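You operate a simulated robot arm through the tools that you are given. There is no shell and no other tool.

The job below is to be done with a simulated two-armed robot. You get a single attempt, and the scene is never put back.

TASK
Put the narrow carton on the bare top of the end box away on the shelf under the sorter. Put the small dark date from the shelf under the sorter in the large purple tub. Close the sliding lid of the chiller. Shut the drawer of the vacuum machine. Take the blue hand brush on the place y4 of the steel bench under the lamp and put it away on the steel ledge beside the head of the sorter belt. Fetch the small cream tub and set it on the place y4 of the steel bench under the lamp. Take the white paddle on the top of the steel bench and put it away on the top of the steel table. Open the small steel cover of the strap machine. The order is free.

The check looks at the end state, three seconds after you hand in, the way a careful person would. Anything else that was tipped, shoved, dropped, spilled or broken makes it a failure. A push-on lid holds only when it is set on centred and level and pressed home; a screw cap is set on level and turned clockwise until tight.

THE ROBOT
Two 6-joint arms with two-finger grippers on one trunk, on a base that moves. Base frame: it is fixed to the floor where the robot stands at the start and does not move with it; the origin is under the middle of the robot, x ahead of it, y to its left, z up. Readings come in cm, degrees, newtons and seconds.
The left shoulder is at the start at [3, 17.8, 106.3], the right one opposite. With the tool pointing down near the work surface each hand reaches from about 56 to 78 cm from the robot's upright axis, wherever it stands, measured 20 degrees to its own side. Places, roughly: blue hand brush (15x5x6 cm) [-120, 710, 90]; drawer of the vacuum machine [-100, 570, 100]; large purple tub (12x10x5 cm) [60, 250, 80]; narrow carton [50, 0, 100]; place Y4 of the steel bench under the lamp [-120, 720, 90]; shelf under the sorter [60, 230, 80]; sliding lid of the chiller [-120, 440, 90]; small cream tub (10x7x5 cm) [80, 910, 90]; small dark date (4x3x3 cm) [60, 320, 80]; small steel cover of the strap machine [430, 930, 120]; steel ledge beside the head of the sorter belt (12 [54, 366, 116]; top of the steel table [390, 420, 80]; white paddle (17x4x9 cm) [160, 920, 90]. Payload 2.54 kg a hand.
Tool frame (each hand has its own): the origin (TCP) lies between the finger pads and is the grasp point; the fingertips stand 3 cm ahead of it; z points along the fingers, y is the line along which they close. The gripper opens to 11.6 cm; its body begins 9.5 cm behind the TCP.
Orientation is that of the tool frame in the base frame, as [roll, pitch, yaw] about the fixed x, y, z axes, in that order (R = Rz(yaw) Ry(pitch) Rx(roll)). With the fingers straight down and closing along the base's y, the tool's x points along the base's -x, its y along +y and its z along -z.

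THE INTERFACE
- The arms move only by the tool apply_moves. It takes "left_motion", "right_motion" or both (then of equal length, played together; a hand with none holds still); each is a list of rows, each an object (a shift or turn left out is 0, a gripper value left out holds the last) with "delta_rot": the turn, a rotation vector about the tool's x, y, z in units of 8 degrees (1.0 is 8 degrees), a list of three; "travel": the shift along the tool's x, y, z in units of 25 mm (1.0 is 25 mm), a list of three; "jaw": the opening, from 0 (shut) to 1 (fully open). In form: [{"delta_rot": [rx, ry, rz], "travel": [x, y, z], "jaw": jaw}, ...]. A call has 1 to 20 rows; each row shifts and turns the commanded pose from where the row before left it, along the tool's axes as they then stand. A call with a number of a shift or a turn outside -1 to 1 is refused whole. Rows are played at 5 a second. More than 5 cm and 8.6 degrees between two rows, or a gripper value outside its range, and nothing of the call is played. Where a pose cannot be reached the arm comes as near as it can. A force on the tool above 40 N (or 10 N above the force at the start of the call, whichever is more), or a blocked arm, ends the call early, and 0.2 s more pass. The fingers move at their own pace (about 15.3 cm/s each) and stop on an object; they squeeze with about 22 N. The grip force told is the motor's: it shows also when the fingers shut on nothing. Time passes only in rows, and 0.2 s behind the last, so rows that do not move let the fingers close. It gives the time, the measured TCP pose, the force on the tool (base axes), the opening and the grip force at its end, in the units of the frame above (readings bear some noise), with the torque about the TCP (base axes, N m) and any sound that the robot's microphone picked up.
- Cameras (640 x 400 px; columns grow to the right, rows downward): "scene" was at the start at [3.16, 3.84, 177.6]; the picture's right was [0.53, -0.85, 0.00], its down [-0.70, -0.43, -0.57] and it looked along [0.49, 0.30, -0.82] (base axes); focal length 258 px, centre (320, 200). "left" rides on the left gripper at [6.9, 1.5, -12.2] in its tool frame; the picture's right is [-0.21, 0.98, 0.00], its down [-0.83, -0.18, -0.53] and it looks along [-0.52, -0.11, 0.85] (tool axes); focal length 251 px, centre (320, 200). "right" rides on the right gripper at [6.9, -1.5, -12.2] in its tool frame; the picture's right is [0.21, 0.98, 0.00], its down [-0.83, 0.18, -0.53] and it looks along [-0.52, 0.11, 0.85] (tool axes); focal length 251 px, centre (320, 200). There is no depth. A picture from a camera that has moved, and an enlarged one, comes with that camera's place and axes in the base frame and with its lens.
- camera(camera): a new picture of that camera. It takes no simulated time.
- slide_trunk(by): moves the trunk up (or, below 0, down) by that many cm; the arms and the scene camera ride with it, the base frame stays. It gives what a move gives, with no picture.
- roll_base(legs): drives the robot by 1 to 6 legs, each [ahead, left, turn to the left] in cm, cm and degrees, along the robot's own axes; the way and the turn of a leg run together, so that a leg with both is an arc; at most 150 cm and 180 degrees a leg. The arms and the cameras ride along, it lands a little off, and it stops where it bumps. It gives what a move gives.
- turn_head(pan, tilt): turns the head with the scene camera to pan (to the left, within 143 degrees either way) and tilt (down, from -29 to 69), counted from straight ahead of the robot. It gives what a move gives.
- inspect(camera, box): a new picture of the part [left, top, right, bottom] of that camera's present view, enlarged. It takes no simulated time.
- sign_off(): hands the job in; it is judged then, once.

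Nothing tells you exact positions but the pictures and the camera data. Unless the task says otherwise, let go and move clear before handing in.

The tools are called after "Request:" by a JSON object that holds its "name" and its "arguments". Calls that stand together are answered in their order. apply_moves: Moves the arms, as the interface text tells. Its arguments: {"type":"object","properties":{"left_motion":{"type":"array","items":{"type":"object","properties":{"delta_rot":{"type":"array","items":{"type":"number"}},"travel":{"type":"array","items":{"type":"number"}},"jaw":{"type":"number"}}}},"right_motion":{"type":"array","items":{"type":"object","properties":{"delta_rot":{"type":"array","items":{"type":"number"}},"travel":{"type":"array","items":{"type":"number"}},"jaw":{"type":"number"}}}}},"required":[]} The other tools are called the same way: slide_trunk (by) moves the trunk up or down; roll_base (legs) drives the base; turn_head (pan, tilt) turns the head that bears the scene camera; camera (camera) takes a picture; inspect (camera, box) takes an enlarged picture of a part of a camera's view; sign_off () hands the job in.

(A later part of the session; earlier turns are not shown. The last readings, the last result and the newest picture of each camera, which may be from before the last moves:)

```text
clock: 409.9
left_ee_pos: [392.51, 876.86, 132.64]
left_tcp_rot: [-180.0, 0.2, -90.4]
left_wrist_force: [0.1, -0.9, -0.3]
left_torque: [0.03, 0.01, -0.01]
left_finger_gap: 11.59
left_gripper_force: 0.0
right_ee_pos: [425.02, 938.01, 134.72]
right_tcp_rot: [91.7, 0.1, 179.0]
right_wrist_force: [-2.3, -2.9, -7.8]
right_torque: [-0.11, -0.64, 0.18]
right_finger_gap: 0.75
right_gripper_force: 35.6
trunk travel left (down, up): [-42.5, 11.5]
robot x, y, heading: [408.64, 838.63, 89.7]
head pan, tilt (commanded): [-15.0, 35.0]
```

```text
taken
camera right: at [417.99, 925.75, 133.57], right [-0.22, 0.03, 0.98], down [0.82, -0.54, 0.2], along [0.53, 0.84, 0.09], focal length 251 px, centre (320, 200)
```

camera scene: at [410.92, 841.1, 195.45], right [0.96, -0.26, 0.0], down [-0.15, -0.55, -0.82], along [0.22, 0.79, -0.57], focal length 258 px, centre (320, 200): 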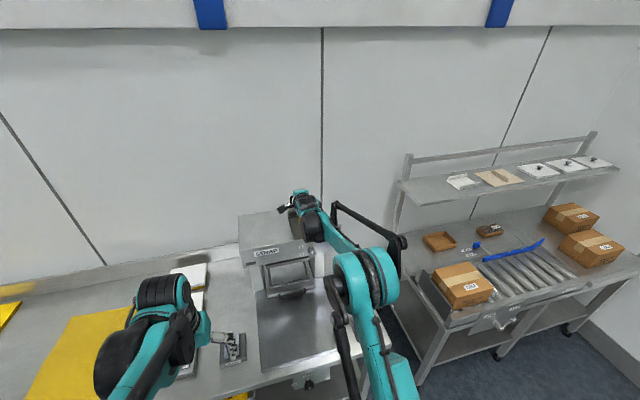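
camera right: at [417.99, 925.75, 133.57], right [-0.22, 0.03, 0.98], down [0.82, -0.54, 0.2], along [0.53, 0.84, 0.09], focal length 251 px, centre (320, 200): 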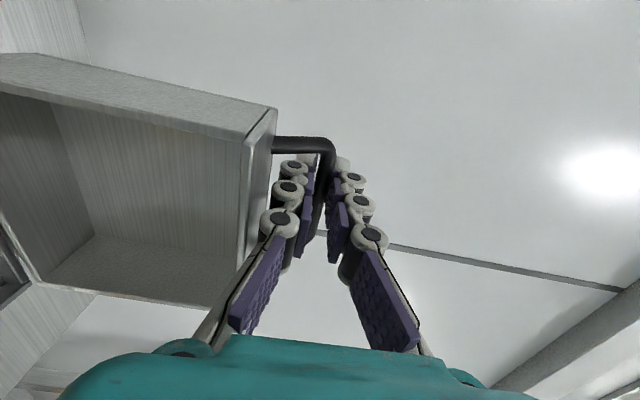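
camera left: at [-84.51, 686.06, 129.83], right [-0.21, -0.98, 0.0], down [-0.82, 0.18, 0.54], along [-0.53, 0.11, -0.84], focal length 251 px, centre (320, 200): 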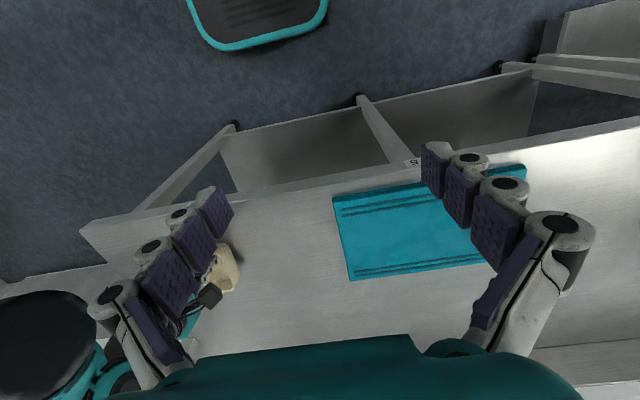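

Lid about 87°. A few more steps past vertical.

Request:
{"name": "apply_moves", "arguments": {"right_motion": [{"travel": [0, -0.07, 0.2]}, {}]}}

Request:
{"name": "apply_moves", "arguments": {"right_motion": [{"travel": [0, -0.09, 0.2]}, {}]}}

Request:
{"name": "apply_moves", "arguments": {"right_motion": [{"travel": [0, -0.1, 0.2]}, {}]}}

Request:
{"name": "camera", "arguments": {"camera": "right"}}

```text
clock: 410.5
left_ee_pos: [392.62, 877.0, 132.66]
left_tcp_rot: [180.0, 0.1, -90.3]
left_wrist_force: [-0.3, -0.2, 0.9]
left_torque: [0.03, -0.01, 0.0]
left_finger_gap: 11.57
left_gripper_force: 0.0
right_ee_pos: [425.1, 938.3, 134.47]
right_tcp_rot: [91.7, 0.1, 179.2]
right_wrist_force: [-3.0, -4.3, -8.4]
right_torque: [-0.12, -0.65, 0.12]
right_finger_gap: 0.77
right_gripper_force: 35.4
trunk travel left (down, up): [-42.5, 11.5]
robot x, y, heading: [409.01, 839.05, 89.9]
head pan, tilt (commanded): [-15.0, 35.0]
```

```text
clock: 411.1
left_ee_pos: [392.59, 876.95, 132.65]
left_tcp_rot: [-180.0, 0.1, -90.5]
left_wrist_force: [-0.1, 0.9, -0.3]
left_torque: [-0.03, 0.0, 0.04]
left_finger_gap: 11.59
left_gripper_force: 0.0
right_ee_pos: [425.2, 938.73, 134.29]
right_tcp_rot: [91.7, 0.1, 179.1]
right_wrist_force: [-3.4, -9.4, -7.2]
right_torque: [-0.74, -0.72, 0.19]
right_finger_gap: 0.76
right_gripper_force: 35.6
trunk travel left (down, up): [-42.5, 11.5]
robot x, y, heading: [408.39, 838.76, 89.6]
head pan, tilt (commanded): [-15.0, 35.0]
```

```text
clock: 411.7
left_ee_pos: [392.48, 876.52, 132.81]
left_tcp_rot: [-179.9, 0.3, -90.3]
left_wrist_force: [0.3, 0.0, -0.8]
left_torque: [0.01, 0.0, 0.0]
left_finger_gap: 11.61
left_gripper_force: 0.0
right_ee_pos: [425.14, 939.01, 134.14]
right_tcp_rot: [91.6, 0.1, 179.1]
right_wrist_force: [-4.7, -33.3, -14.3]
right_torque: [-3.35, -0.93, 0.08]
right_finger_gap: 0.74
right_gripper_force: 35.3
trunk travel left (down, up): [-42.5, 11.5]
robot x, y, heading: [408.87, 838.06, 89.6]
head pan, tilt (commanded): [-15.0, 35.0]
```

```text
taken
camera right: at [417.99, 926.78, 133.08], right [-0.22, 0.03, 0.98], down [0.82, -0.54, 0.2], along [0.53, 0.84, 0.09], focal length 251 px, centre (320, 200)
```

right: 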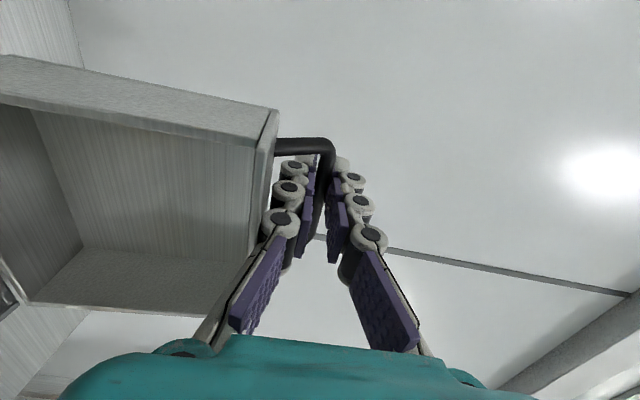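

The lid is past upright (~90°) and pressing on its stop or edge. I'll back off slightly, open the jaws a little and slide straight back off the bar.

Request:
{"name": "apply_moves", "arguments": {"right_motion": [{"travel": [0, 0, -0.1]}, {"jaw": 0.08}, {"jaw": 0.14}, {"jaw": 0.16}, {}]}}

Request:
{"name": "camera", "arguments": {"camera": "right"}}

```text
clock: 412.9
left_ee_pos: [392.57, 876.6, 132.68]
left_tcp_rot: [180.0, 0.4, -90.3]
left_wrist_force: [0.5, -0.6, -0.3]
left_torque: [-0.03, 0.02, 0.01]
left_finger_gap: 11.6
left_gripper_force: 0.1
right_ee_pos: [425.13, 938.96, 134.34]
right_tcp_rot: [91.5, 0.1, 179.2]
right_wrist_force: [-2.3, -5.3, 15.3]
right_torque: [-1.58, -0.07, 0.1]
right_finger_gap: 1.0
right_gripper_force: 0.0
trunk travel left (down, up): [-42.5, 11.5]
robot x, y, heading: [408.82, 838.63, 89.6]
head pan, tilt (commanded): [-15.0, 35.0]
```

```text
taken
camera right: at [418.02, 926.63, 133.23], right [-0.22, 0.03, 0.98], down [0.82, -0.54, 0.2], along [0.53, 0.84, 0.09], focal length 251 px, centre (320, 200)
```

right: 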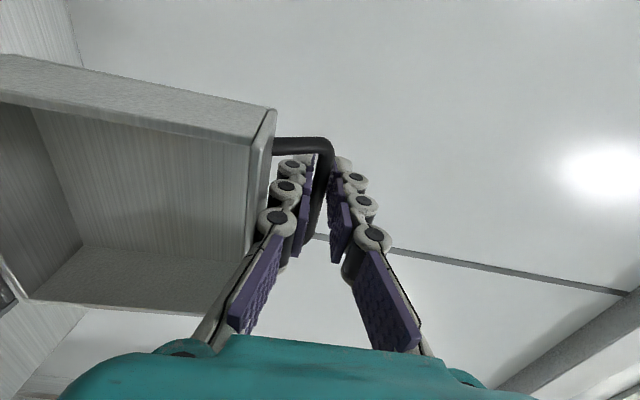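

Request:
{"name": "apply_moves", "arguments": {"right_motion": [{"travel": [0, 0.12, 0]}, {"jaw": 0.16}, {}]}}

Request:
{"name": "apply_moves", "arguments": {"right_motion": [{"travel": [0, 0.02, -0.3]}, {"travel": [0, 0.02, -0.4]}, {}]}}

Request:
{"name": "camera", "arguments": {"camera": "right"}}

```text
clock: 413.7
left_ee_pos: [392.48, 876.81, 132.56]
left_tcp_rot: [180.0, 0.3, -90.4]
left_wrist_force: [0.0, -0.1, -0.7]
left_torque: [0.01, 0.0, 0.03]
left_finger_gap: 11.61
left_gripper_force: 0.0
right_ee_pos: [425.07, 938.77, 134.59]
right_tcp_rot: [91.6, 0.1, 179.2]
right_wrist_force: [-3.8, -2.7, 9.2]
right_torque: [-0.98, 0.01, -0.09]
right_finger_gap: 1.35
right_gripper_force: 0.0
trunk travel left (down, up): [-42.5, 11.5]
robot x, y, heading: [408.51, 838.77, 89.6]
head pan, tilt (commanded): [-15.0, 35.0]
```

```text
clock: 414.5
left_ee_pos: [392.74, 876.77, 132.67]
left_tcp_rot: [180.0, 0.2, -90.5]
left_wrist_force: [0.9, 0.7, -0.3]
left_torque: [-0.02, 0.03, 0.01]
left_finger_gap: 11.61
left_gripper_force: 0.1
right_ee_pos: [425.4, 937.32, 134.73]
right_tcp_rot: [91.7, 0.1, 179.1]
right_wrist_force: [-1.3, -0.1, 4.9]
right_torque: [-0.08, 0.0, -0.04]
right_finger_gap: 1.67
right_gripper_force: 0.0
trunk travel left (down, up): [-42.5, 11.5]
robot x, y, heading: [408.47, 838.63, 89.7]
head pan, tilt (commanded): [-15.0, 35.0]
```

```text
taken
camera right: at [418.3, 925.09, 133.54], right [-0.22, 0.03, 0.98], down [0.82, -0.54, 0.2], along [0.53, 0.84, 0.09], focal length 251 px, centre (320, 200)
```

right: 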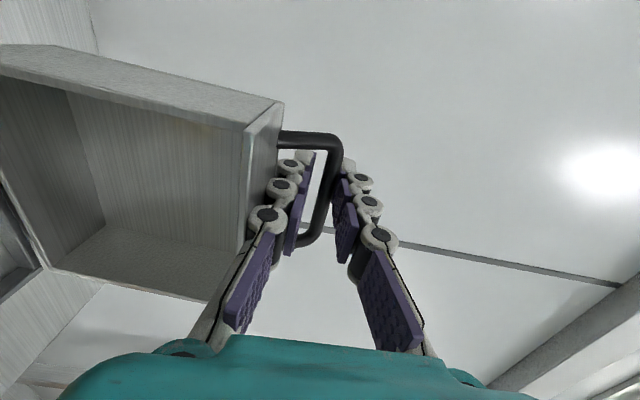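

The bar is coming free and the lid stays up. Continue backing off.

Request:
{"name": "apply_moves", "arguments": {"right_motion": [{"travel": [0, 0.03, -0.3]}, {"travel": [0, 0.03, -0.4]}, {}]}}

Request:
{"name": "camera", "arguments": {"camera": "right"}}

Request:
{"name": "apply_moves", "arguments": {"right_motion": [{"travel": [0, 0.02, -0.5]}, {"travel": [0, 0.02, -0.5]}, {}]}}

Request:
{"name": "camera", "arguments": {"camera": "right"}}

```text
clock: 415.3
left_ee_pos: [392.67, 876.81, 132.65]
left_tcp_rot: [-179.9, 0.2, -90.3]
left_wrist_force: [-0.2, 0.7, 0.4]
left_torque: [-0.02, -0.04, -0.01]
left_finger_gap: 11.6
left_gripper_force: 0.1
right_ee_pos: [425.53, 935.61, 134.88]
right_tcp_rot: [91.8, 0.2, 179.1]
right_wrist_force: [2.3, 1.7, 8.0]
right_torque: [-0.03, -0.1, 0.06]
right_finger_gap: 2.04
right_gripper_force: 0.5
trunk travel left (down, up): [-42.5, 11.5]
robot x, y, heading: [408.48, 838.7, 89.7]
head pan, tilt (commanded): [-15.0, 35.0]
```

```text
taken
camera right: at [418.27, 923.34, 133.77], right [-0.22, 0.03, 0.98], down [0.82, -0.54, 0.2], along [0.53, 0.84, 0.09], focal length 251 px, centre (320, 200)
```

right: 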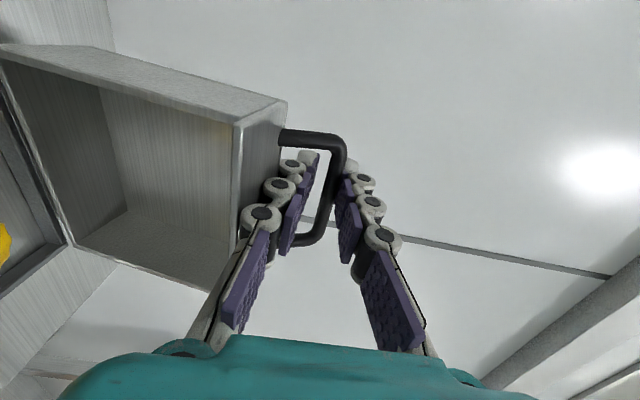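

```text
clock: 416.1
left_ee_pos: [392.53, 876.71, 132.68]
left_tcp_rot: [180.0, 0.3, -90.5]
left_wrist_force: [0.3, -0.1, 0.2]
left_torque: [0.03, 0.01, 0.01]
left_finger_gap: 11.61
left_gripper_force: 0.0
right_ee_pos: [425.21, 933.0, 135.04]
right_tcp_rot: [91.6, 0.1, 179.3]
right_wrist_force: [4.2, -0.5, 10.2]
right_torque: [-0.04, -0.07, 0.05]
right_finger_gap: 2.29
right_gripper_force: 2.3
trunk travel left (down, up): [-42.5, 11.5]
robot x, y, heading: [408.75, 838.59, 89.6]
head pan, tilt (commanded): [-15.0, 35.0]
```

```text
taken
camera right: at [418.08, 920.79, 133.9], right [-0.22, 0.03, 0.98], down [0.82, -0.54, 0.2], along [0.53, 0.84, 0.09], focal length 251 px, centre (320, 200)
```

right: 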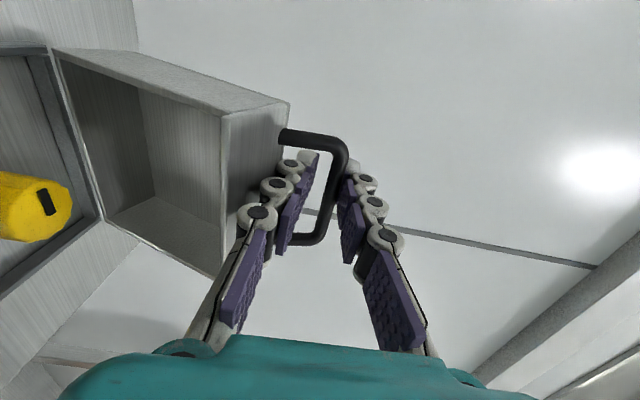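

The bar is rubbing the upper finger and dragging the lid back. I'll re-grip, push it over again to ~90°, then free the bar properly by raising the upper finger only.

Request:
{"name": "apply_moves", "arguments": {"right_motion": [{"travel": [0, 0.1, 0]}, {"jaw": 0.08}, {"jaw": 0.0}, {}]}}

Request:
{"name": "apply_moves", "arguments": {"right_motion": [{"travel": [0, 0.0, 0.25]}, {"travel": [0, 0.0, 0.25]}, {"travel": [0, -0.02, 0.25]}, {"travel": [0, -0.03, 0.25]}, {}]}}

Request:
{"name": "camera", "arguments": {"camera": "right"}}

```text
clock: 417.1
left_ee_pos: [392.62, 876.38, 132.82]
left_tcp_rot: [-180.0, 0.4, -90.5]
left_wrist_force: [-1.4, -0.2, 0.4]
left_torque: [-0.01, 0.0, -0.01]
left_finger_gap: 11.6
left_gripper_force: 0.1
right_ee_pos: [425.15, 932.64, 135.72]
right_tcp_rot: [91.4, 0.1, 179.2]
right_wrist_force: [3.1, 0.9, 34.7]
right_torque: [0.25, -0.72, 0.22]
right_finger_gap: 0.74
right_gripper_force: 35.2
trunk travel left (down, up): [-42.5, 11.5]
robot x, y, heading: [408.52, 838.59, 89.7]
head pan, tilt (commanded): [-15.0, 35.0]
```

```text
clock: 417.9
left_ee_pos: [392.51, 876.75, 132.84]
left_tcp_rot: [-180.0, 0.3, -90.4]
left_wrist_force: [0.3, 1.2, -0.2]
left_torque: [-0.03, 0.01, 0.02]
left_finger_gap: 11.63
left_gripper_force: 0.1
right_ee_pos: [425.35, 934.54, 135.56]
right_tcp_rot: [91.3, 0.3, 179.4]
right_wrist_force: [2.5, 3.3, 34.5]
right_torque: [0.11, -0.68, 0.28]
right_finger_gap: 0.77
right_gripper_force: 35.4
trunk travel left (down, up): [-42.5, 11.5]
robot x, y, heading: [408.77, 838.65, 89.6]
head pan, tilt (commanded): [-15.0, 35.0]
stopped in row 3 (right hand): the force on the tool passed its limit at 46 N (the readings are from after the stop); the commanded pose is now the measured one
```

```text
taken
camera right: at [418.1, 922.35, 134.36], right [-0.22, 0.03, 0.98], down [0.82, -0.54, 0.2], along [0.53, 0.84, 0.1], focal length 251 px, centre (320, 200)
```

right: 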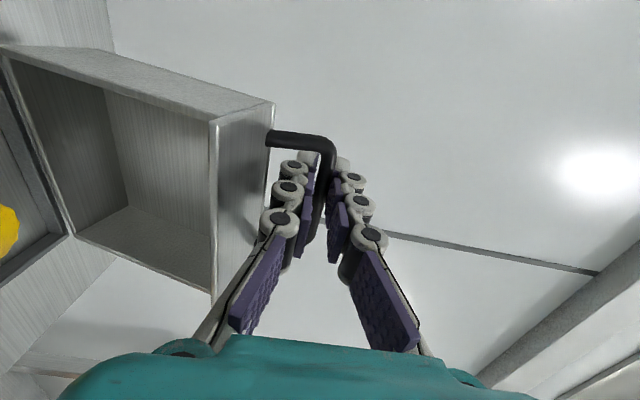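

Request:
{"name": "apply_moves", "arguments": {"right_motion": [{"travel": [0, 0.08, 0.05]}, {}]}}

Request:
{"name": "apply_moves", "arguments": {"right_motion": [{"travel": [0, 0.02, 0.22]}, {}, {"travel": [0, 0.0, 0.22]}, {}]}}

Request:
{"name": "apply_moves", "arguments": {"right_motion": [{"travel": [0, -0.02, 0.22]}, {}, {"travel": [0, -0.03, 0.22]}, {}]}}

Request:
{"name": "camera", "arguments": {"camera": "right"}}

```text
clock: 418.5
left_ee_pos: [392.56, 876.66, 132.66]
left_tcp_rot: [179.9, 0.4, -90.4]
left_wrist_force: [-0.3, 0.8, -0.4]
left_torque: [0.01, 0.02, 0.03]
left_finger_gap: 11.61
left_gripper_force: 0.0
right_ee_pos: [425.16, 934.72, 135.54]
right_tcp_rot: [91.6, 0.1, 179.4]
right_wrist_force: [-0.9, 1.7, 18.1]
right_torque: [0.0, -0.63, 0.37]
right_finger_gap: 0.79
right_gripper_force: 35.9
trunk travel left (down, up): [-42.5, 11.5]
robot x, y, heading: [408.63, 838.94, 89.6]
head pan, tilt (commanded): [-15.0, 35.0]
```

```text
clock: 419.5
left_ee_pos: [392.61, 876.8, 132.64]
left_tcp_rot: [180.0, 0.3, -90.5]
left_wrist_force: [-0.4, 0.1, -1.2]
left_torque: [0.02, -0.01, 0.01]
left_finger_gap: 11.58
left_gripper_force: 0.1
right_ee_pos: [425.08, 935.76, 135.31]
right_tcp_rot: [91.6, 0.2, 179.3]
right_wrist_force: [-2.6, 1.4, 7.8]
right_torque: [-0.02, -0.61, 0.03]
right_finger_gap: 0.77
right_gripper_force: 35.7
trunk travel left (down, up): [-42.5, 11.5]
robot x, y, heading: [408.73, 838.73, 89.9]
head pan, tilt (commanded): [-15.0, 35.0]
```

```text
clock: 420.5
left_ee_pos: [392.51, 877.03, 132.64]
left_tcp_rot: [-179.9, 0.2, -90.4]
left_wrist_force: [-0.2, 0.7, -1.0]
left_torque: [0.03, 0.04, 0.01]
left_finger_gap: 11.63
left_gripper_force: 0.0
right_ee_pos: [425.19, 937.15, 135.06]
right_tcp_rot: [91.6, 0.1, 179.3]
right_wrist_force: [-2.8, -3.1, -11.4]
right_torque: [-0.1, -0.65, 0.0]
right_finger_gap: 0.8
right_gripper_force: 35.7
trunk travel left (down, up): [-42.5, 11.5]
robot x, y, heading: [408.51, 838.93, 89.5]
head pan, tilt (commanded): [-15.0, 35.0]
```

```text
taken
camera right: at [418.06, 924.92, 133.92], right [-0.22, 0.03, 0.98], down [0.82, -0.54, 0.2], along [0.53, 0.84, 0.09], focal length 251 px, centre (320, 200)
```

right: 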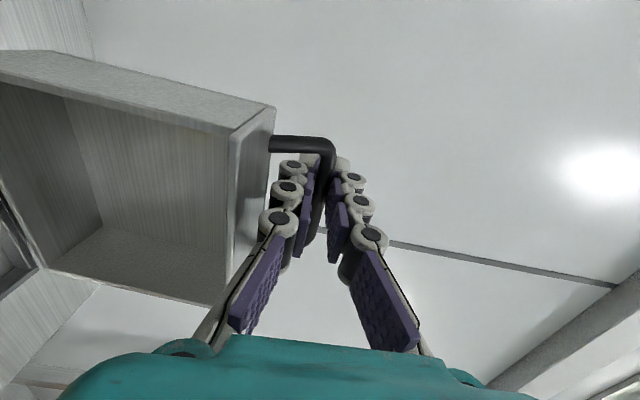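

Request:
{"name": "apply_moves", "arguments": {"right_motion": [{"travel": [0, -0.06, 0.22]}, {}, {"travel": [0, -0.07, 0.22]}, {}]}}

Request:
{"name": "apply_moves", "arguments": {"right_motion": [{"travel": [0, -0.08, 0.2]}, {}, {"travel": [0, -0.08, 0.12]}, {}]}}

Request:
{"name": "camera", "arguments": {"camera": "right"}}

```text
clock: 421.5
left_ee_pos: [392.62, 877.04, 132.63]
left_tcp_rot: [179.9, 0.0, -90.4]
left_wrist_force: [-0.6, -1.5, 0.4]
left_torque: [-0.01, 0.0, -0.01]
left_finger_gap: 11.6
left_gripper_force: 0.1
right_ee_pos: [425.14, 938.14, 134.67]
right_tcp_rot: [91.7, 0.1, 179.3]
right_wrist_force: [-4.7, -8.6, -22.0]
right_torque: [-0.06, -0.7, -0.09]
right_finger_gap: 0.81
right_gripper_force: 35.5
trunk travel left (down, up): [-42.5, 11.5]
robot x, y, heading: [408.42, 838.77, 89.4]
head pan, tilt (commanded): [-15.0, 35.0]
```

```text
clock: 422.5
left_ee_pos: [392.51, 876.99, 132.64]
left_tcp_rot: [179.9, 0.2, -90.5]
left_wrist_force: [-0.8, 0.0, 0.4]
left_torque: [0.02, 0.01, 0.01]
left_finger_gap: 11.61
left_gripper_force: 0.1
right_ee_pos: [425.13, 939.09, 134.49]
right_tcp_rot: [91.6, 0.2, 179.3]
right_wrist_force: [-4.7, -5.4, -11.1]
right_torque: [-0.06, -0.31, -0.36]
right_finger_gap: 0.72
right_gripper_force: 34.2
trunk travel left (down, up): [-42.5, 11.5]
robot x, y, heading: [409.01, 838.44, 89.6]
head pan, tilt (commanded): [-15.0, 35.0]
```

```text
taken
camera right: at [418.09, 926.88, 133.32], right [-0.22, 0.03, 0.98], down [0.82, -0.54, 0.2], along [0.53, 0.84, 0.09], focal length 251 px, centre (320, 200)
```

right: 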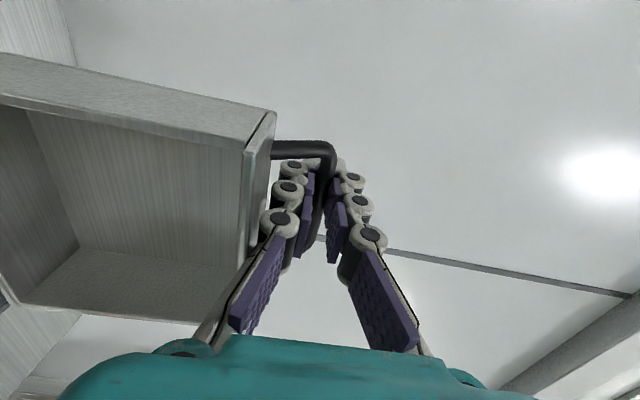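

About 91° with low force. Trying a bit further.

Request:
{"name": "apply_moves", "arguments": {"right_motion": [{"travel": [0, -0.08, 0.16]}, {}]}}

Request:
{"name": "apply_moves", "arguments": {"right_motion": [{"travel": [0, -0.08, 0.16]}, {}]}}

Request:
{"name": "camera", "arguments": {"camera": "right"}}

```text
clock: 423.1
left_ee_pos: [392.42, 876.67, 132.69]
left_tcp_rot: [-180.0, 0.3, -90.3]
left_wrist_force: [0.7, -0.5, 0.4]
left_torque: [-0.01, 0.01, -0.02]
left_finger_gap: 11.64
left_gripper_force: 0.0
right_ee_pos: [425.12, 939.26, 134.46]
right_tcp_rot: [91.5, 0.2, 179.3]
right_wrist_force: [-5.2, -12.2, -2.7]
right_torque: [-1.33, -0.52, -0.02]
right_finger_gap: 0.68
right_gripper_force: 33.9
trunk travel left (down, up): [-42.5, 11.5]
robot x, y, heading: [408.22, 838.8, 89.6]
head pan, tilt (commanded): [-15.0, 35.0]
```

```text
clock: 423.7
left_ee_pos: [392.53, 876.53, 132.83]
left_tcp_rot: [-180.0, 0.4, -90.4]
left_wrist_force: [-0.2, -0.4, 0.6]
left_torque: [-0.01, -0.01, -0.03]
left_finger_gap: 11.6
left_gripper_force: 0.0
right_ee_pos: [425.07, 939.33, 134.37]
right_tcp_rot: [91.3, 0.2, 179.4]
right_wrist_force: [-6.4, -19.1, 6.0]
right_torque: [-2.62, -0.63, 0.15]
right_finger_gap: 0.65
right_gripper_force: 34.1
trunk travel left (down, up): [-42.5, 11.5]
robot x, y, heading: [408.52, 838.73, 89.6]
head pan, tilt (commanded): [-15.0, 35.0]
```

```text
taken
camera right: at [418.09, 927.07, 133.19], right [-0.22, 0.03, 0.98], down [0.82, -0.54, 0.2], along [0.53, 0.84, 0.09], focal length 251 px, centre (320, 200)
```

right: 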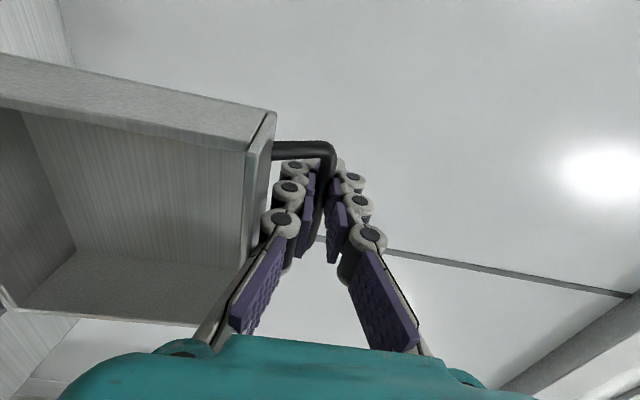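

The lower finger's base is now meeting the lid's edge, so this is far enough (past upright). I'll open so that only the upper finger rises, then slide out.

Request:
{"name": "apply_moves", "arguments": {"right_motion": [{"travel": [0, 0.06, -0.04], "jaw": 0.1}, {}, {"travel": [0, 0.156, 0], "jaw": 0.2}, {}, {"travel": [0, 0.232, 0], "jaw": 0.3}, {}, {"travel": [0, 0.232, 0], "jaw": 0.4}, {}]}}

Request:
{"name": "camera", "arguments": {"camera": "right"}}

```text
clock: 425.5
left_ee_pos: [392.64, 876.88, 132.61]
left_tcp_rot: [179.9, 0.1, -90.5]
left_wrist_force: [0.0, -0.3, -0.5]
left_torque: [-0.01, -0.01, -0.01]
left_finger_gap: 11.61
left_gripper_force: 0.1
right_ee_pos: [425.41, 939.63, 135.82]
right_tcp_rot: [91.6, 0.0, 179.2]
right_wrist_force: [-2.8, 0.4, 6.2]
right_torque: [-0.21, 0.17, -0.13]
right_finger_gap: 4.22
right_gripper_force: 0.2
trunk travel left (down, up): [-42.5, 11.5]
robot x, y, heading: [408.15, 838.79, 89.6]
head pan, tilt (commanded): [-15.0, 35.0]
```

```text
taken
camera right: at [418.21, 927.39, 134.68], right [-0.22, 0.03, 0.98], down [0.82, -0.54, 0.2], along [0.53, 0.84, 0.09], focal length 251 px, centre (320, 200)
```

right: 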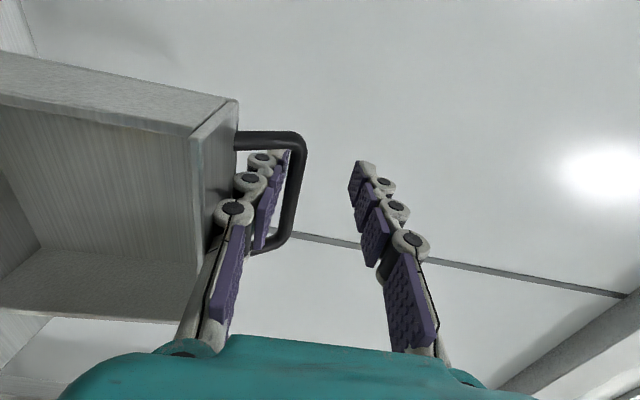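

Only the lower finger remains inside the handle loop. Lift 2 mm and slide straight back out, watching the lid.

Request:
{"name": "apply_moves", "arguments": {"right_motion": [{"travel": [0, 0.1, -0.1]}, {"travel": [0, 0.0, -0.3]}, {}]}}

Request:
{"name": "camera", "arguments": {"camera": "right"}}

Request:
{"name": "apply_moves", "arguments": {"right_motion": [{"travel": [0, 0.0, -0.3]}, {"travel": [0, 0.0, -0.3]}, {}]}}

Request:
{"name": "camera", "arguments": {"camera": "right"}}

```text
clock: 426.3
left_ee_pos: [392.68, 876.94, 132.74]
left_tcp_rot: [180.0, 0.2, -90.4]
left_wrist_force: [0.3, 0.1, -0.5]
left_torque: [-0.01, -0.03, 0.04]
left_finger_gap: 11.62
left_gripper_force: 0.0
right_ee_pos: [425.49, 938.88, 135.9]
right_tcp_rot: [91.7, 0.1, 179.3]
right_wrist_force: [0.0, 0.5, 2.5]
right_torque: [-0.06, 0.0, 0.01]
right_finger_gap: 4.5
right_gripper_force: 0.0
trunk travel left (down, up): [-42.5, 11.5]
robot x, y, heading: [408.76, 838.45, 89.9]
head pan, tilt (commanded): [-15.0, 35.0]
```

```text
taken
camera right: at [418.36, 926.59, 134.92], right [-0.22, 0.03, 0.98], down [0.82, -0.54, 0.2], along [0.53, 0.84, 0.09], focal length 251 px, centre (320, 200)
```

right: 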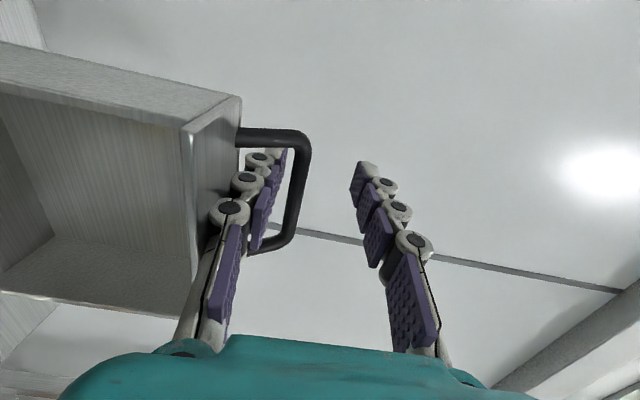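

```text
clock: 427.1
left_ee_pos: [392.59, 876.86, 132.73]
left_tcp_rot: [-180.0, 0.2, -90.5]
left_wrist_force: [-0.1, 0.2, -0.7]
left_torque: [-0.02, -0.01, -0.03]
left_finger_gap: 11.59
left_gripper_force: 0.1
right_ee_pos: [425.22, 937.25, 136.14]
right_tcp_rot: [91.5, 0.1, 179.3]
right_wrist_force: [2.0, 0.9, 4.1]
right_torque: [-0.02, -0.05, 0.05]
right_finger_gap: 4.55
right_gripper_force: 0.0
trunk travel left (down, up): [-42.5, 11.5]
robot x, y, heading: [408.67, 839.01, 89.7]
head pan, tilt (commanded): [-15.0, 35.0]
```

```text
taken
camera right: at [418.09, 925.04, 135.0], right [-0.22, 0.03, 0.98], down [0.82, -0.54, 0.2], along [0.53, 0.84, 0.09], focal length 251 px, centre (320, 200)
```

right: 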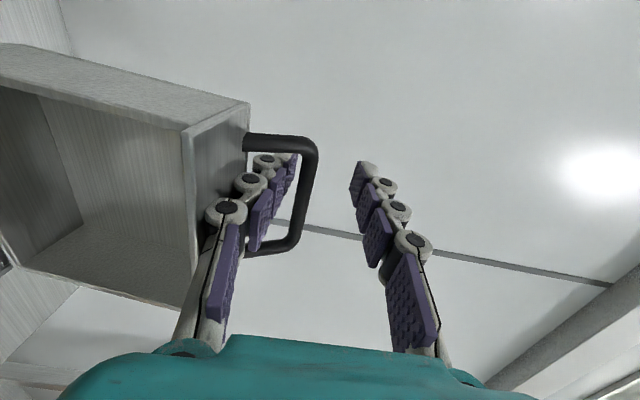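

The knuckles seem to catch the lid's edge (small upward force). I'll raise the hand until the finger is off the lid, then retreat.

Request:
{"name": "apply_moves", "arguments": {"right_motion": [{"travel": [0, 0.1, 0.1]}, {}]}}

Request:
{"name": "apply_moves", "arguments": {"right_motion": [{"travel": [0, 0.08, 0]}, {}]}}

Request:
{"name": "camera", "arguments": {"camera": "right"}}

```text
clock: 427.7
left_ee_pos: [392.63, 876.88, 132.74]
left_tcp_rot: [-180.0, 0.2, -90.4]
left_wrist_force: [0.2, -1.9, -0.6]
left_torque: [0.02, 0.02, -0.01]
left_finger_gap: 11.6
left_gripper_force: 0.0
right_ee_pos: [425.13, 937.52, 136.51]
right_tcp_rot: [91.7, 0.1, 179.2]
right_wrist_force: [0.2, 0.9, 1.7]
right_torque: [0.02, -0.05, 0.0]
right_finger_gap: 4.54
right_gripper_force: 0.0
trunk travel left (down, up): [-42.5, 11.5]
robot x, y, heading: [408.49, 838.69, 89.9]
head pan, tilt (commanded): [-15.0, 35.0]
```

```text
clock: 428.3
left_ee_pos: [392.71, 876.9, 132.63]
left_tcp_rot: [179.9, 0.1, -90.4]
left_wrist_force: [-0.3, -0.3, 0.4]
left_torque: [-0.01, -0.03, 0.02]
left_finger_gap: 11.59
left_gripper_force: 0.1
right_ee_pos: [425.24, 937.6, 136.61]
right_tcp_rot: [91.6, 0.1, 179.4]
right_wrist_force: [-0.4, 0.1, 0.0]
right_torque: [-0.05, 0.04, 0.01]
right_finger_gap: 4.66
right_gripper_force: 0.7
trunk travel left (down, up): [-42.5, 11.5]
robot x, y, heading: [408.84, 838.73, 90.0]
head pan, tilt (commanded): [-15.0, 35.0]
```

```text
taken
camera right: at [418.2, 925.27, 135.36], right [-0.22, 0.03, 0.98], down [0.82, -0.54, 0.2], along [0.53, 0.84, 0.09], focal length 251 px, centre (320, 200)
```

right: 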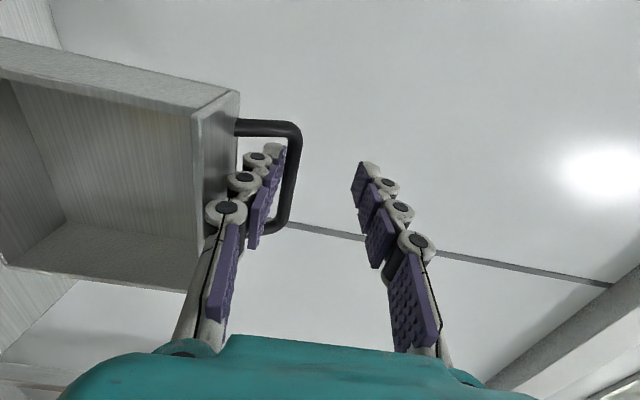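

Request:
{"name": "apply_moves", "arguments": {"right_motion": [{"travel": [0, 0.0, -0.3]}, {"travel": [0, 0.0, -0.3]}, {}]}}

Request:
{"name": "camera", "arguments": {"camera": "right"}}

Request:
{"name": "apply_moves", "arguments": {"right_motion": [{"travel": [0, 0.0, -0.4]}, {"travel": [0, 0.0, -0.4]}, {}]}}

Request:
{"name": "camera", "arguments": {"camera": "right"}}

```text
clock: 429.1
left_ee_pos: [392.73, 877.02, 132.61]
left_tcp_rot: [-179.9, 0.2, -90.4]
left_wrist_force: [0.4, 0.3, -0.4]
left_torque: [0.02, -0.04, 0.0]
left_finger_gap: 11.62
left_gripper_force: 0.0
right_ee_pos: [425.25, 935.95, 136.52]
right_tcp_rot: [91.6, 0.1, 179.3]
right_wrist_force: [-0.2, -0.3, -0.6]
right_torque: [-0.01, 0.0, 0.02]
right_finger_gap: 4.67
right_gripper_force: 0.4
trunk travel left (down, up): [-42.5, 11.5]
robot x, y, heading: [408.45, 838.96, 89.7]
head pan, tilt (commanded): [-15.0, 35.0]
```

```text
taken
camera right: at [418.16, 923.79, 135.36], right [-0.22, 0.03, 0.98], down [0.82, -0.54, 0.2], along [0.53, 0.84, 0.09], focal length 251 px, centre (320, 200)
```

right: 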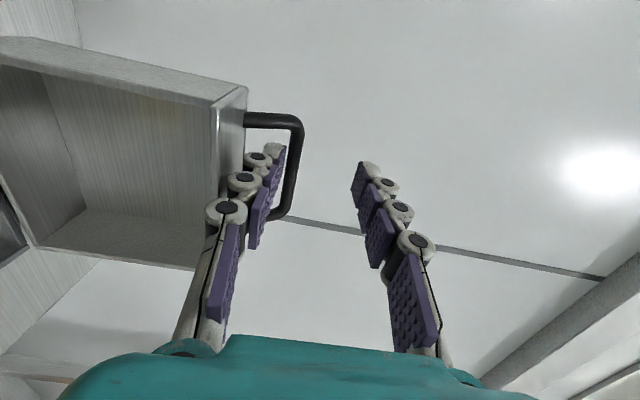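

```text
clock: 429.9
left_ee_pos: [392.67, 877.06, 132.58]
left_tcp_rot: [180.0, 0.1, -90.4]
left_wrist_force: [-0.2, 0.5, -0.2]
left_torque: [-0.01, 0.04, -0.02]
left_finger_gap: 11.59
left_gripper_force: 0.0
right_ee_pos: [425.28, 934.11, 136.68]
right_tcp_rot: [91.5, 0.1, 179.3]
right_wrist_force: [0.4, -0.4, -0.2]
right_torque: [-0.01, -0.02, -0.01]
right_finger_gap: 4.65
right_gripper_force: 0.0
trunk travel left (down, up): [-42.5, 11.5]
robot x, y, heading: [408.61, 838.86, 89.7]
head pan, tilt (commanded): [-15.0, 35.0]
```

```text
taken
camera right: at [418.06, 921.81, 135.47], right [-0.22, 0.03, 0.98], down [0.82, -0.54, 0.2], along [0.53, 0.84, 0.09], focal length 251 px, centre (320, 200)
```

right: 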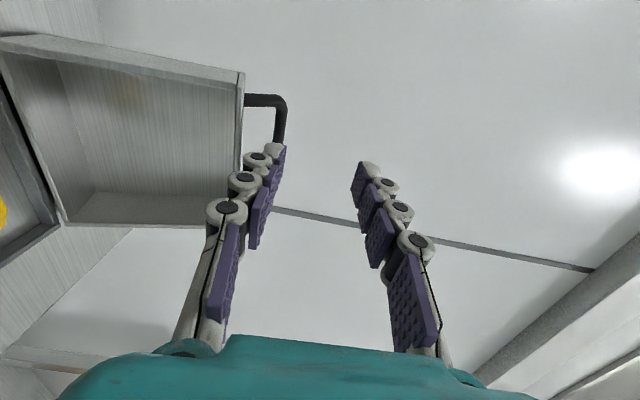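

The lid stays open while the finger slides free. Retreating fully.

Request:
{"name": "apply_moves", "arguments": {"right_motion": [{"travel": [0, 0.0, -0.5]}, {"travel": [0, 0.0, -0.8]}, {"travel": [0, 0.0, -0.8]}, {"travel": [0, 0.0, -0.8]}, {"travel": [0, 0.0, -0.8]}, {}]}}

Request:
{"name": "camera", "arguments": {"camera": "right"}}

Request:
{"name": "camera", "arguments": {"camera": "scene"}}

Request:
{"name": "inspect", "arguments": {"camera": "scene", "box": [250, 150, 370, 270]}}

```text
clock: 431.3
left_ee_pos: [392.53, 877.01, 132.68]
left_tcp_rot: [-180.0, 0.2, -90.5]
left_wrist_force: [-0.5, 0.5, 0.2]
left_torque: [-0.01, -0.02, 0.0]
left_finger_gap: 11.6
left_gripper_force: 0.1
right_ee_pos: [425.17, 924.6, 136.94]
right_tcp_rot: [91.6, 0.0, 179.3]
right_wrist_force: [0.4, 1.0, -0.2]
right_torque: [-0.03, 0.02, 0.01]
right_finger_gap: 4.67
right_gripper_force: 0.0
trunk travel left (down, up): [-42.5, 11.5]
robot x, y, heading: [408.71, 838.98, 89.9]
head pan, tilt (commanded): [-15.0, 35.0]
```

```text
taken
camera right: at [417.97, 912.45, 135.81], right [-0.22, 0.03, 0.98], down [0.82, -0.54, 0.2], along [0.53, 0.84, 0.09], focal length 251 px, centre (320, 200)
```

right: 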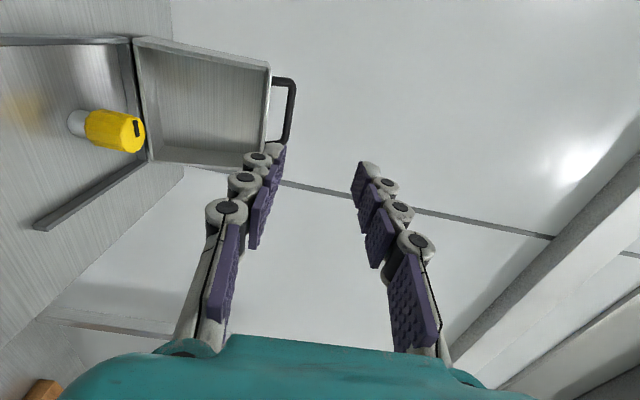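

```text
taken
camera scene: at [411.01, 844.36, 195.45], right [0.96, -0.26, 0.0], down [-0.15, -0.55, -0.82], along [0.22, 0.79, -0.57], focal length 258 px, centre (320, 200)
```

scene: 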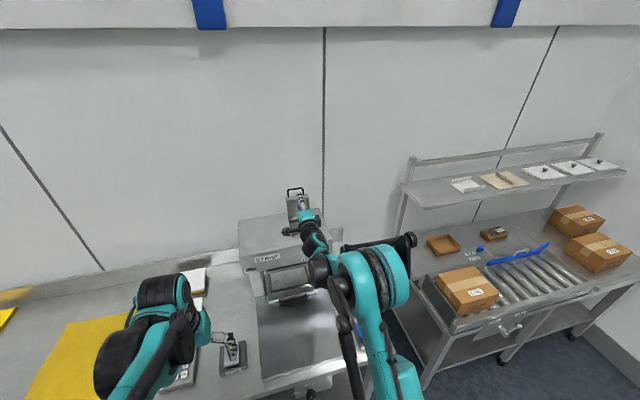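

```text
3.33 times, centred on (310, 210) of scene
camera zoom: at [411.01, 844.36, 195.45], right [0.96, -0.26, 0.0], down [-0.15, -0.55, -0.82], along [0.22, 0.79, -0.57], focal length 861 px, centre (353, 167)
```

zoom: 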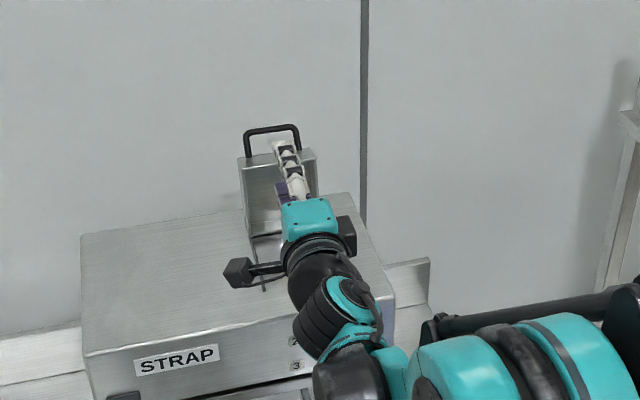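

The cover stands open past upright and stays there. I'll retract and return the right hand to its default pose.

Request:
{"name": "apply_moves", "arguments": {"right_motion": [{"travel": [0, 0, -0.9]}, {"travel": [0, 0, -0.9]}, {"travel": [0, 0, -0.9]}, {"travel": [0, 0.1, -0.921], "delta_rot": [0.9375, 0, 0]}, {"travel": [0, -0.02, -0.926], "delta_rot": [0.9375, 0, 0]}, {"travel": [0, -0.142, -0.916], "delta_rot": [0.9375, 0, 0]}, {"travel": [0, -0.26, -0.889], "delta_rot": [0.9375, 0, 0]}, {"travel": [0, -0.373, -0.848], "delta_rot": [0.9375, 0, 0]}, {"travel": [0, -0.48, -0.792], "delta_rot": [0.9375, 0, 0]}, {}]}}

Request:
{"name": "apply_moves", "arguments": {"right_motion": [{"delta_rot": [0, 0, -0.94]}, {"delta_rot": [0, 0, -0.94]}, {"delta_rot": [0, 0, -0.94]}, {"delta_rot": [0, 0, -0.94]}, {"delta_rot": [0, 0, -0.94]}, {"delta_rot": [0, 0, -0.94]}, {"delta_rot": [0, 0, -0.94]}, {"delta_rot": [0, 0, -0.94]}, {"delta_rot": [0, 0, -0.94]}, {"delta_rot": [0, 0, -0.94]}, {"delta_rot": [0, 0, -0.94]}, {"delta_rot": [0, 0, -0.91]}, {"travel": [0.566, 0, -0.566], "delta_rot": [0, 0.9375, 0]}, {"travel": [0.635, 0, -0.487], "delta_rot": [0, 0.9375, 0]}, {"travel": [0.693, 0, -0.4], "delta_rot": [0, 0.9375, 0]}, {"travel": [0.739, 0, -0.306], "delta_rot": [0, 0.9375, 0]}, {"travel": [0.773, 0, -0.207], "delta_rot": [0, 0.9375, 0]}, {"travel": [0.793, 0, -0.104], "delta_rot": [0, 0.9375, 0]}, {}]}}

Request:
{"name": "camera", "arguments": {"camera": "scene"}}

Request:
{"name": "inspect", "arguments": {"camera": "scene", "box": [250, 150, 370, 270]}}

```text
clock: 433.5
left_ee_pos: [392.61, 876.96, 132.56]
left_tcp_rot: [-180.0, 0.2, -90.4]
left_wrist_force: [0.5, 0.1, -0.6]
left_torque: [-0.02, 0.01, 0.01]
left_finger_gap: 11.61
left_gripper_force: 0.0
right_ee_pos: [425.12, 905.05, 138.24]
right_tcp_rot: [133.7, 0.1, 178.4]
right_wrist_force: [0.8, -0.2, -0.6]
right_torque: [0.01, -0.01, 0.02]
right_finger_gap: 4.64
right_gripper_force: 0.2
right hand out of reach, approached as far as the arm can: row 4
trunk travel left (down, up): [-42.5, 11.5]
robot x, y, heading: [408.99, 838.87, 89.4]
head pan, tilt (commanded): [-15.0, 35.0]
```

```text
clock: 437.5
left_ee_pos: [392.56, 876.85, 132.64]
left_tcp_rot: [-180.0, 0.2, -90.4]
left_wrist_force: [-0.4, 0.4, 0.2]
left_torque: [0.02, -0.05, -0.01]
left_finger_gap: 11.59
left_gripper_force: 0.1
right_ee_pos: [424.65, 893.19, 138.0]
right_tcp_rot: [-179.9, 1.3, -91.7]
right_wrist_force: [-0.8, 0.6, -0.6]
right_torque: [0.02, -0.02, 0.05]
right_finger_gap: 4.66
right_gripper_force: 0.0
trunk travel left (down, up): [-42.5, 11.5]
robot x, y, heading: [408.73, 838.64, 89.9]
head pan, tilt (commanded): [-15.0, 35.0]
```

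```text
taken
camera scene: at [411.01, 844.22, 195.45], right [0.96, -0.26, 0.0], down [-0.15, -0.55, -0.82], along [0.22, 0.79, -0.57], focal length 258 px, centre (320, 200)
```

scene: 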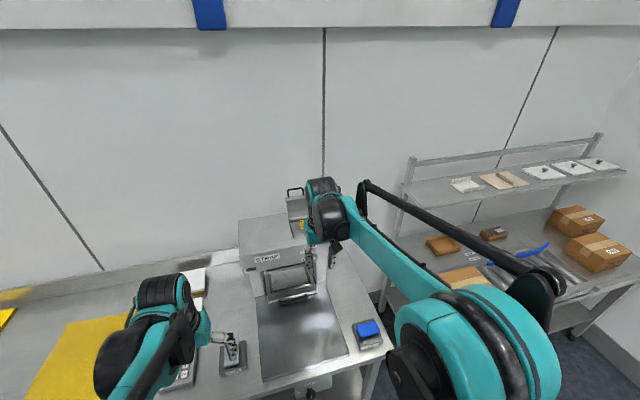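

```text
3.33 times, centred on (310, 210) of scene
camera zoom: at [411.01, 844.22, 195.45], right [0.96, -0.26, 0.0], down [-0.15, -0.55, -0.82], along [0.22, 0.79, -0.57], focal length 861 px, centre (353, 167)
```

zoom: 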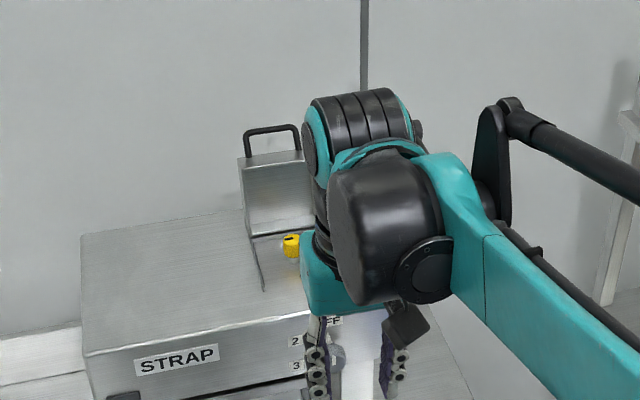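

The cover remains open. Now back out, lower the trunk, and drive to the white paddle.

Request:
{"name": "apply_moves", "arguments": {"right_motion": [{"travel": [0.9, 0, 0]}, {"travel": [0.9, 0, 0]}, {"travel": [0.9, 0, 0]}, {"travel": [0.9, 0, 0]}, {"travel": [0.8, 0, 0]}, {"delta_rot": [0, 0.16, -0.2]}]}}

Request:
{"name": "roll_base", "arguments": {"legs": [[-18, 0, 0], [0, 125, 0], [0, 120, 0]]}}

Request:
{"name": "slide_trunk", "arguments": {"by": -15}}

Request:
{"name": "turn_head", "arguments": {"pan": 0, "tilt": 40}}

Request:
{"name": "camera", "arguments": {"camera": "scene"}}

```text
clock: 438.9
left_ee_pos: [392.59, 877.01, 132.73]
left_tcp_rot: [180.0, 0.1, -90.4]
left_wrist_force: [0.0, -0.4, 0.6]
left_torque: [-0.03, -0.02, 0.01]
left_finger_gap: 11.59
left_gripper_force: 0.0
right_ee_pos: [424.58, 882.32, 137.62]
right_tcp_rot: [-179.9, 0.1, -89.9]
right_wrist_force: [-0.2, 1.1, 0.2]
right_torque: [0.01, 0.02, 0.01]
right_finger_gap: 4.65
right_gripper_force: 0.0
trunk travel left (down, up): [-42.5, 11.5]
robot x, y, heading: [408.69, 838.35, 89.8]
head pan, tilt (commanded): [-15.0, 35.0]
```

```text
clock: 451.7
left_ee_pos: [151.21, 855.51, 132.63]
left_tcp_rot: [180.0, 0.2, -87.9]
left_wrist_force: [-1.1, 0.0, 0.6]
left_torque: [0.02, 0.03, 0.02]
left_finger_gap: 11.59
left_gripper_force: 0.1
right_ee_pos: [182.72, 862.15, 137.78]
right_tcp_rot: [-179.9, 0.2, -87.5]
right_wrist_force: [-0.1, 0.7, -0.1]
right_torque: [-0.07, 0.03, -0.06]
right_finger_gap: 4.63
right_gripper_force: 0.0
trunk travel left (down, up): [-42.5, 11.5]
robot x, y, heading: [168.87, 817.82, 91.9]
head pan, tilt (commanded): [-15.0, 35.0]
```

```text
clock: 453.5
left_ee_pos: [151.23, 855.51, 117.7]
left_tcp_rot: [-179.9, 0.1, -87.9]
left_wrist_force: [0.2, -0.3, 0.3]
left_torque: [0.0, -0.03, -0.02]
left_finger_gap: 11.6
left_gripper_force: 0.0
right_ee_pos: [182.77, 862.0, 122.66]
right_tcp_rot: [-179.8, 0.2, -87.5]
right_wrist_force: [-0.3, 0.7, 0.1]
right_torque: [-0.02, 0.0, 0.0]
right_finger_gap: 4.66
right_gripper_force: 0.1
trunk travel left (down, up): [-27.5, 26.5]
robot x, y, heading: [168.39, 817.61, 91.9]
head pan, tilt (commanded): [-15.0, 35.0]
```

```text
clock: 454.3
left_ee_pos: [151.12, 855.41, 117.67]
left_tcp_rot: [-180.0, 0.2, -87.9]
left_wrist_force: [-0.6, 0.1, 0.3]
left_torque: [0.02, 0.01, 0.02]
left_finger_gap: 11.6
left_gripper_force: 0.0
right_ee_pos: [182.83, 862.11, 122.76]
right_tcp_rot: [-179.8, 0.1, -87.5]
right_wrist_force: [-0.8, 0.5, 0.5]
right_torque: [0.0, -0.02, 0.0]
right_finger_gap: 4.64
right_gripper_force: 0.2
trunk travel left (down, up): [-27.5, 26.5]
robot x, y, heading: [168.77, 818.23, 92.2]
head pan, tilt (commanded): [0.0, 40.0]
```

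```text
taken
camera scene: at [168.65, 823.49, 179.7], right [1.0, 0.04, 0.0], down [0.02, -0.64, -0.77], along [-0.03, 0.77, -0.64], focal length 258 px, centre (320, 200)
```

scene: 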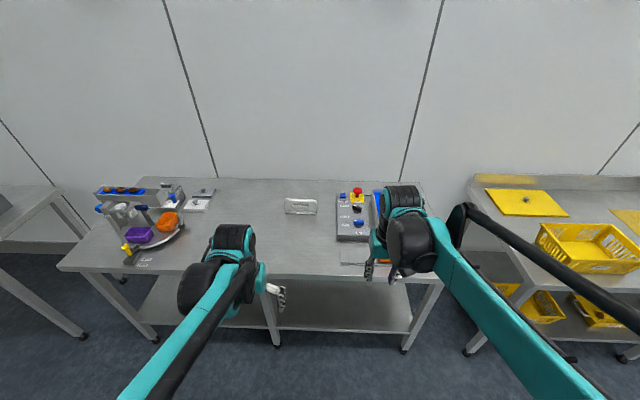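

Request:
{"name": "inspect", "arguments": {"camera": "scene", "box": [250, 170, 370, 240]}}

Request:
{"name": "camera", "arguments": {"camera": "left"}}

Request:
{"name": "camera", "arguments": {"camera": "right"}}

```text
5.33 times, centred on (310, 205) of scene
camera zoom: at [168.65, 823.49, 179.7], right [1.0, 0.04, 0.0], down [0.02, -0.64, -0.77], along [-0.03, 0.77, -0.64], focal length 1378 px, centre (373, 173)
```

zoom: 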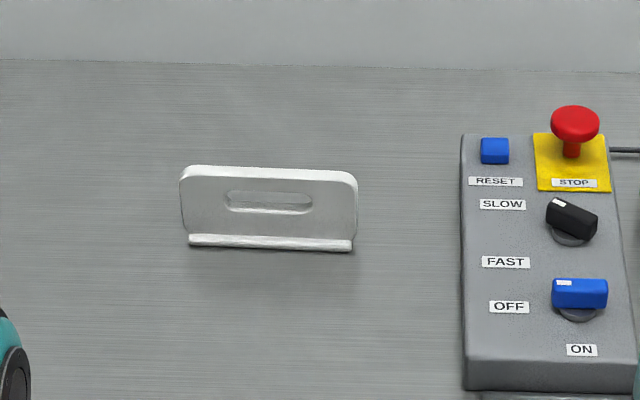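

```text
taken
camera left: at [149.86, 848.48, 129.79], right [-0.98, 0.18, 0.0], down [0.15, 0.83, 0.54], along [0.1, 0.53, -0.84], focal length 251 px, centre (320, 200)
```

left: 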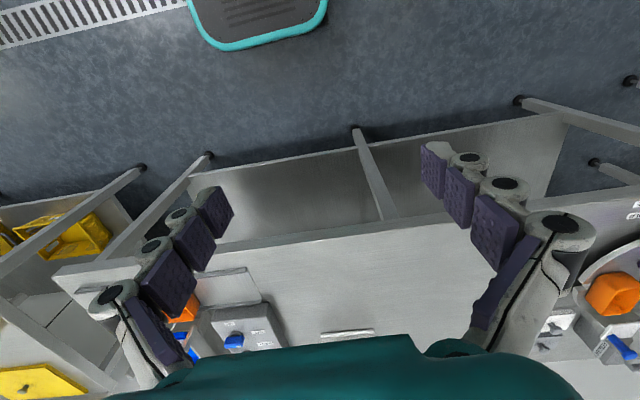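

```text
taken
camera right: at [184.53, 855.17, 134.91], right [-0.97, -0.26, 0.0], down [-0.22, 0.82, 0.54], along [-0.13, 0.52, -0.84], focal length 251 px, centre (320, 200)
```

right: 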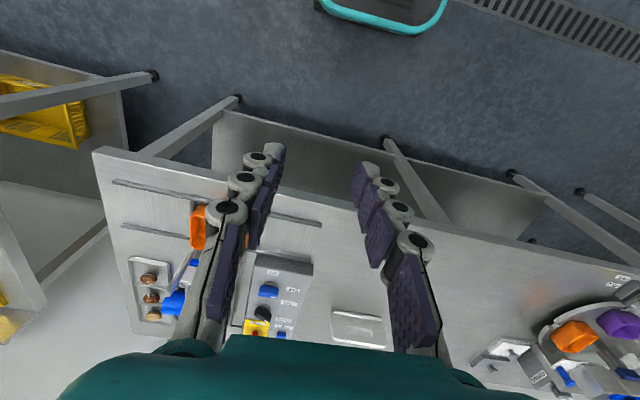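

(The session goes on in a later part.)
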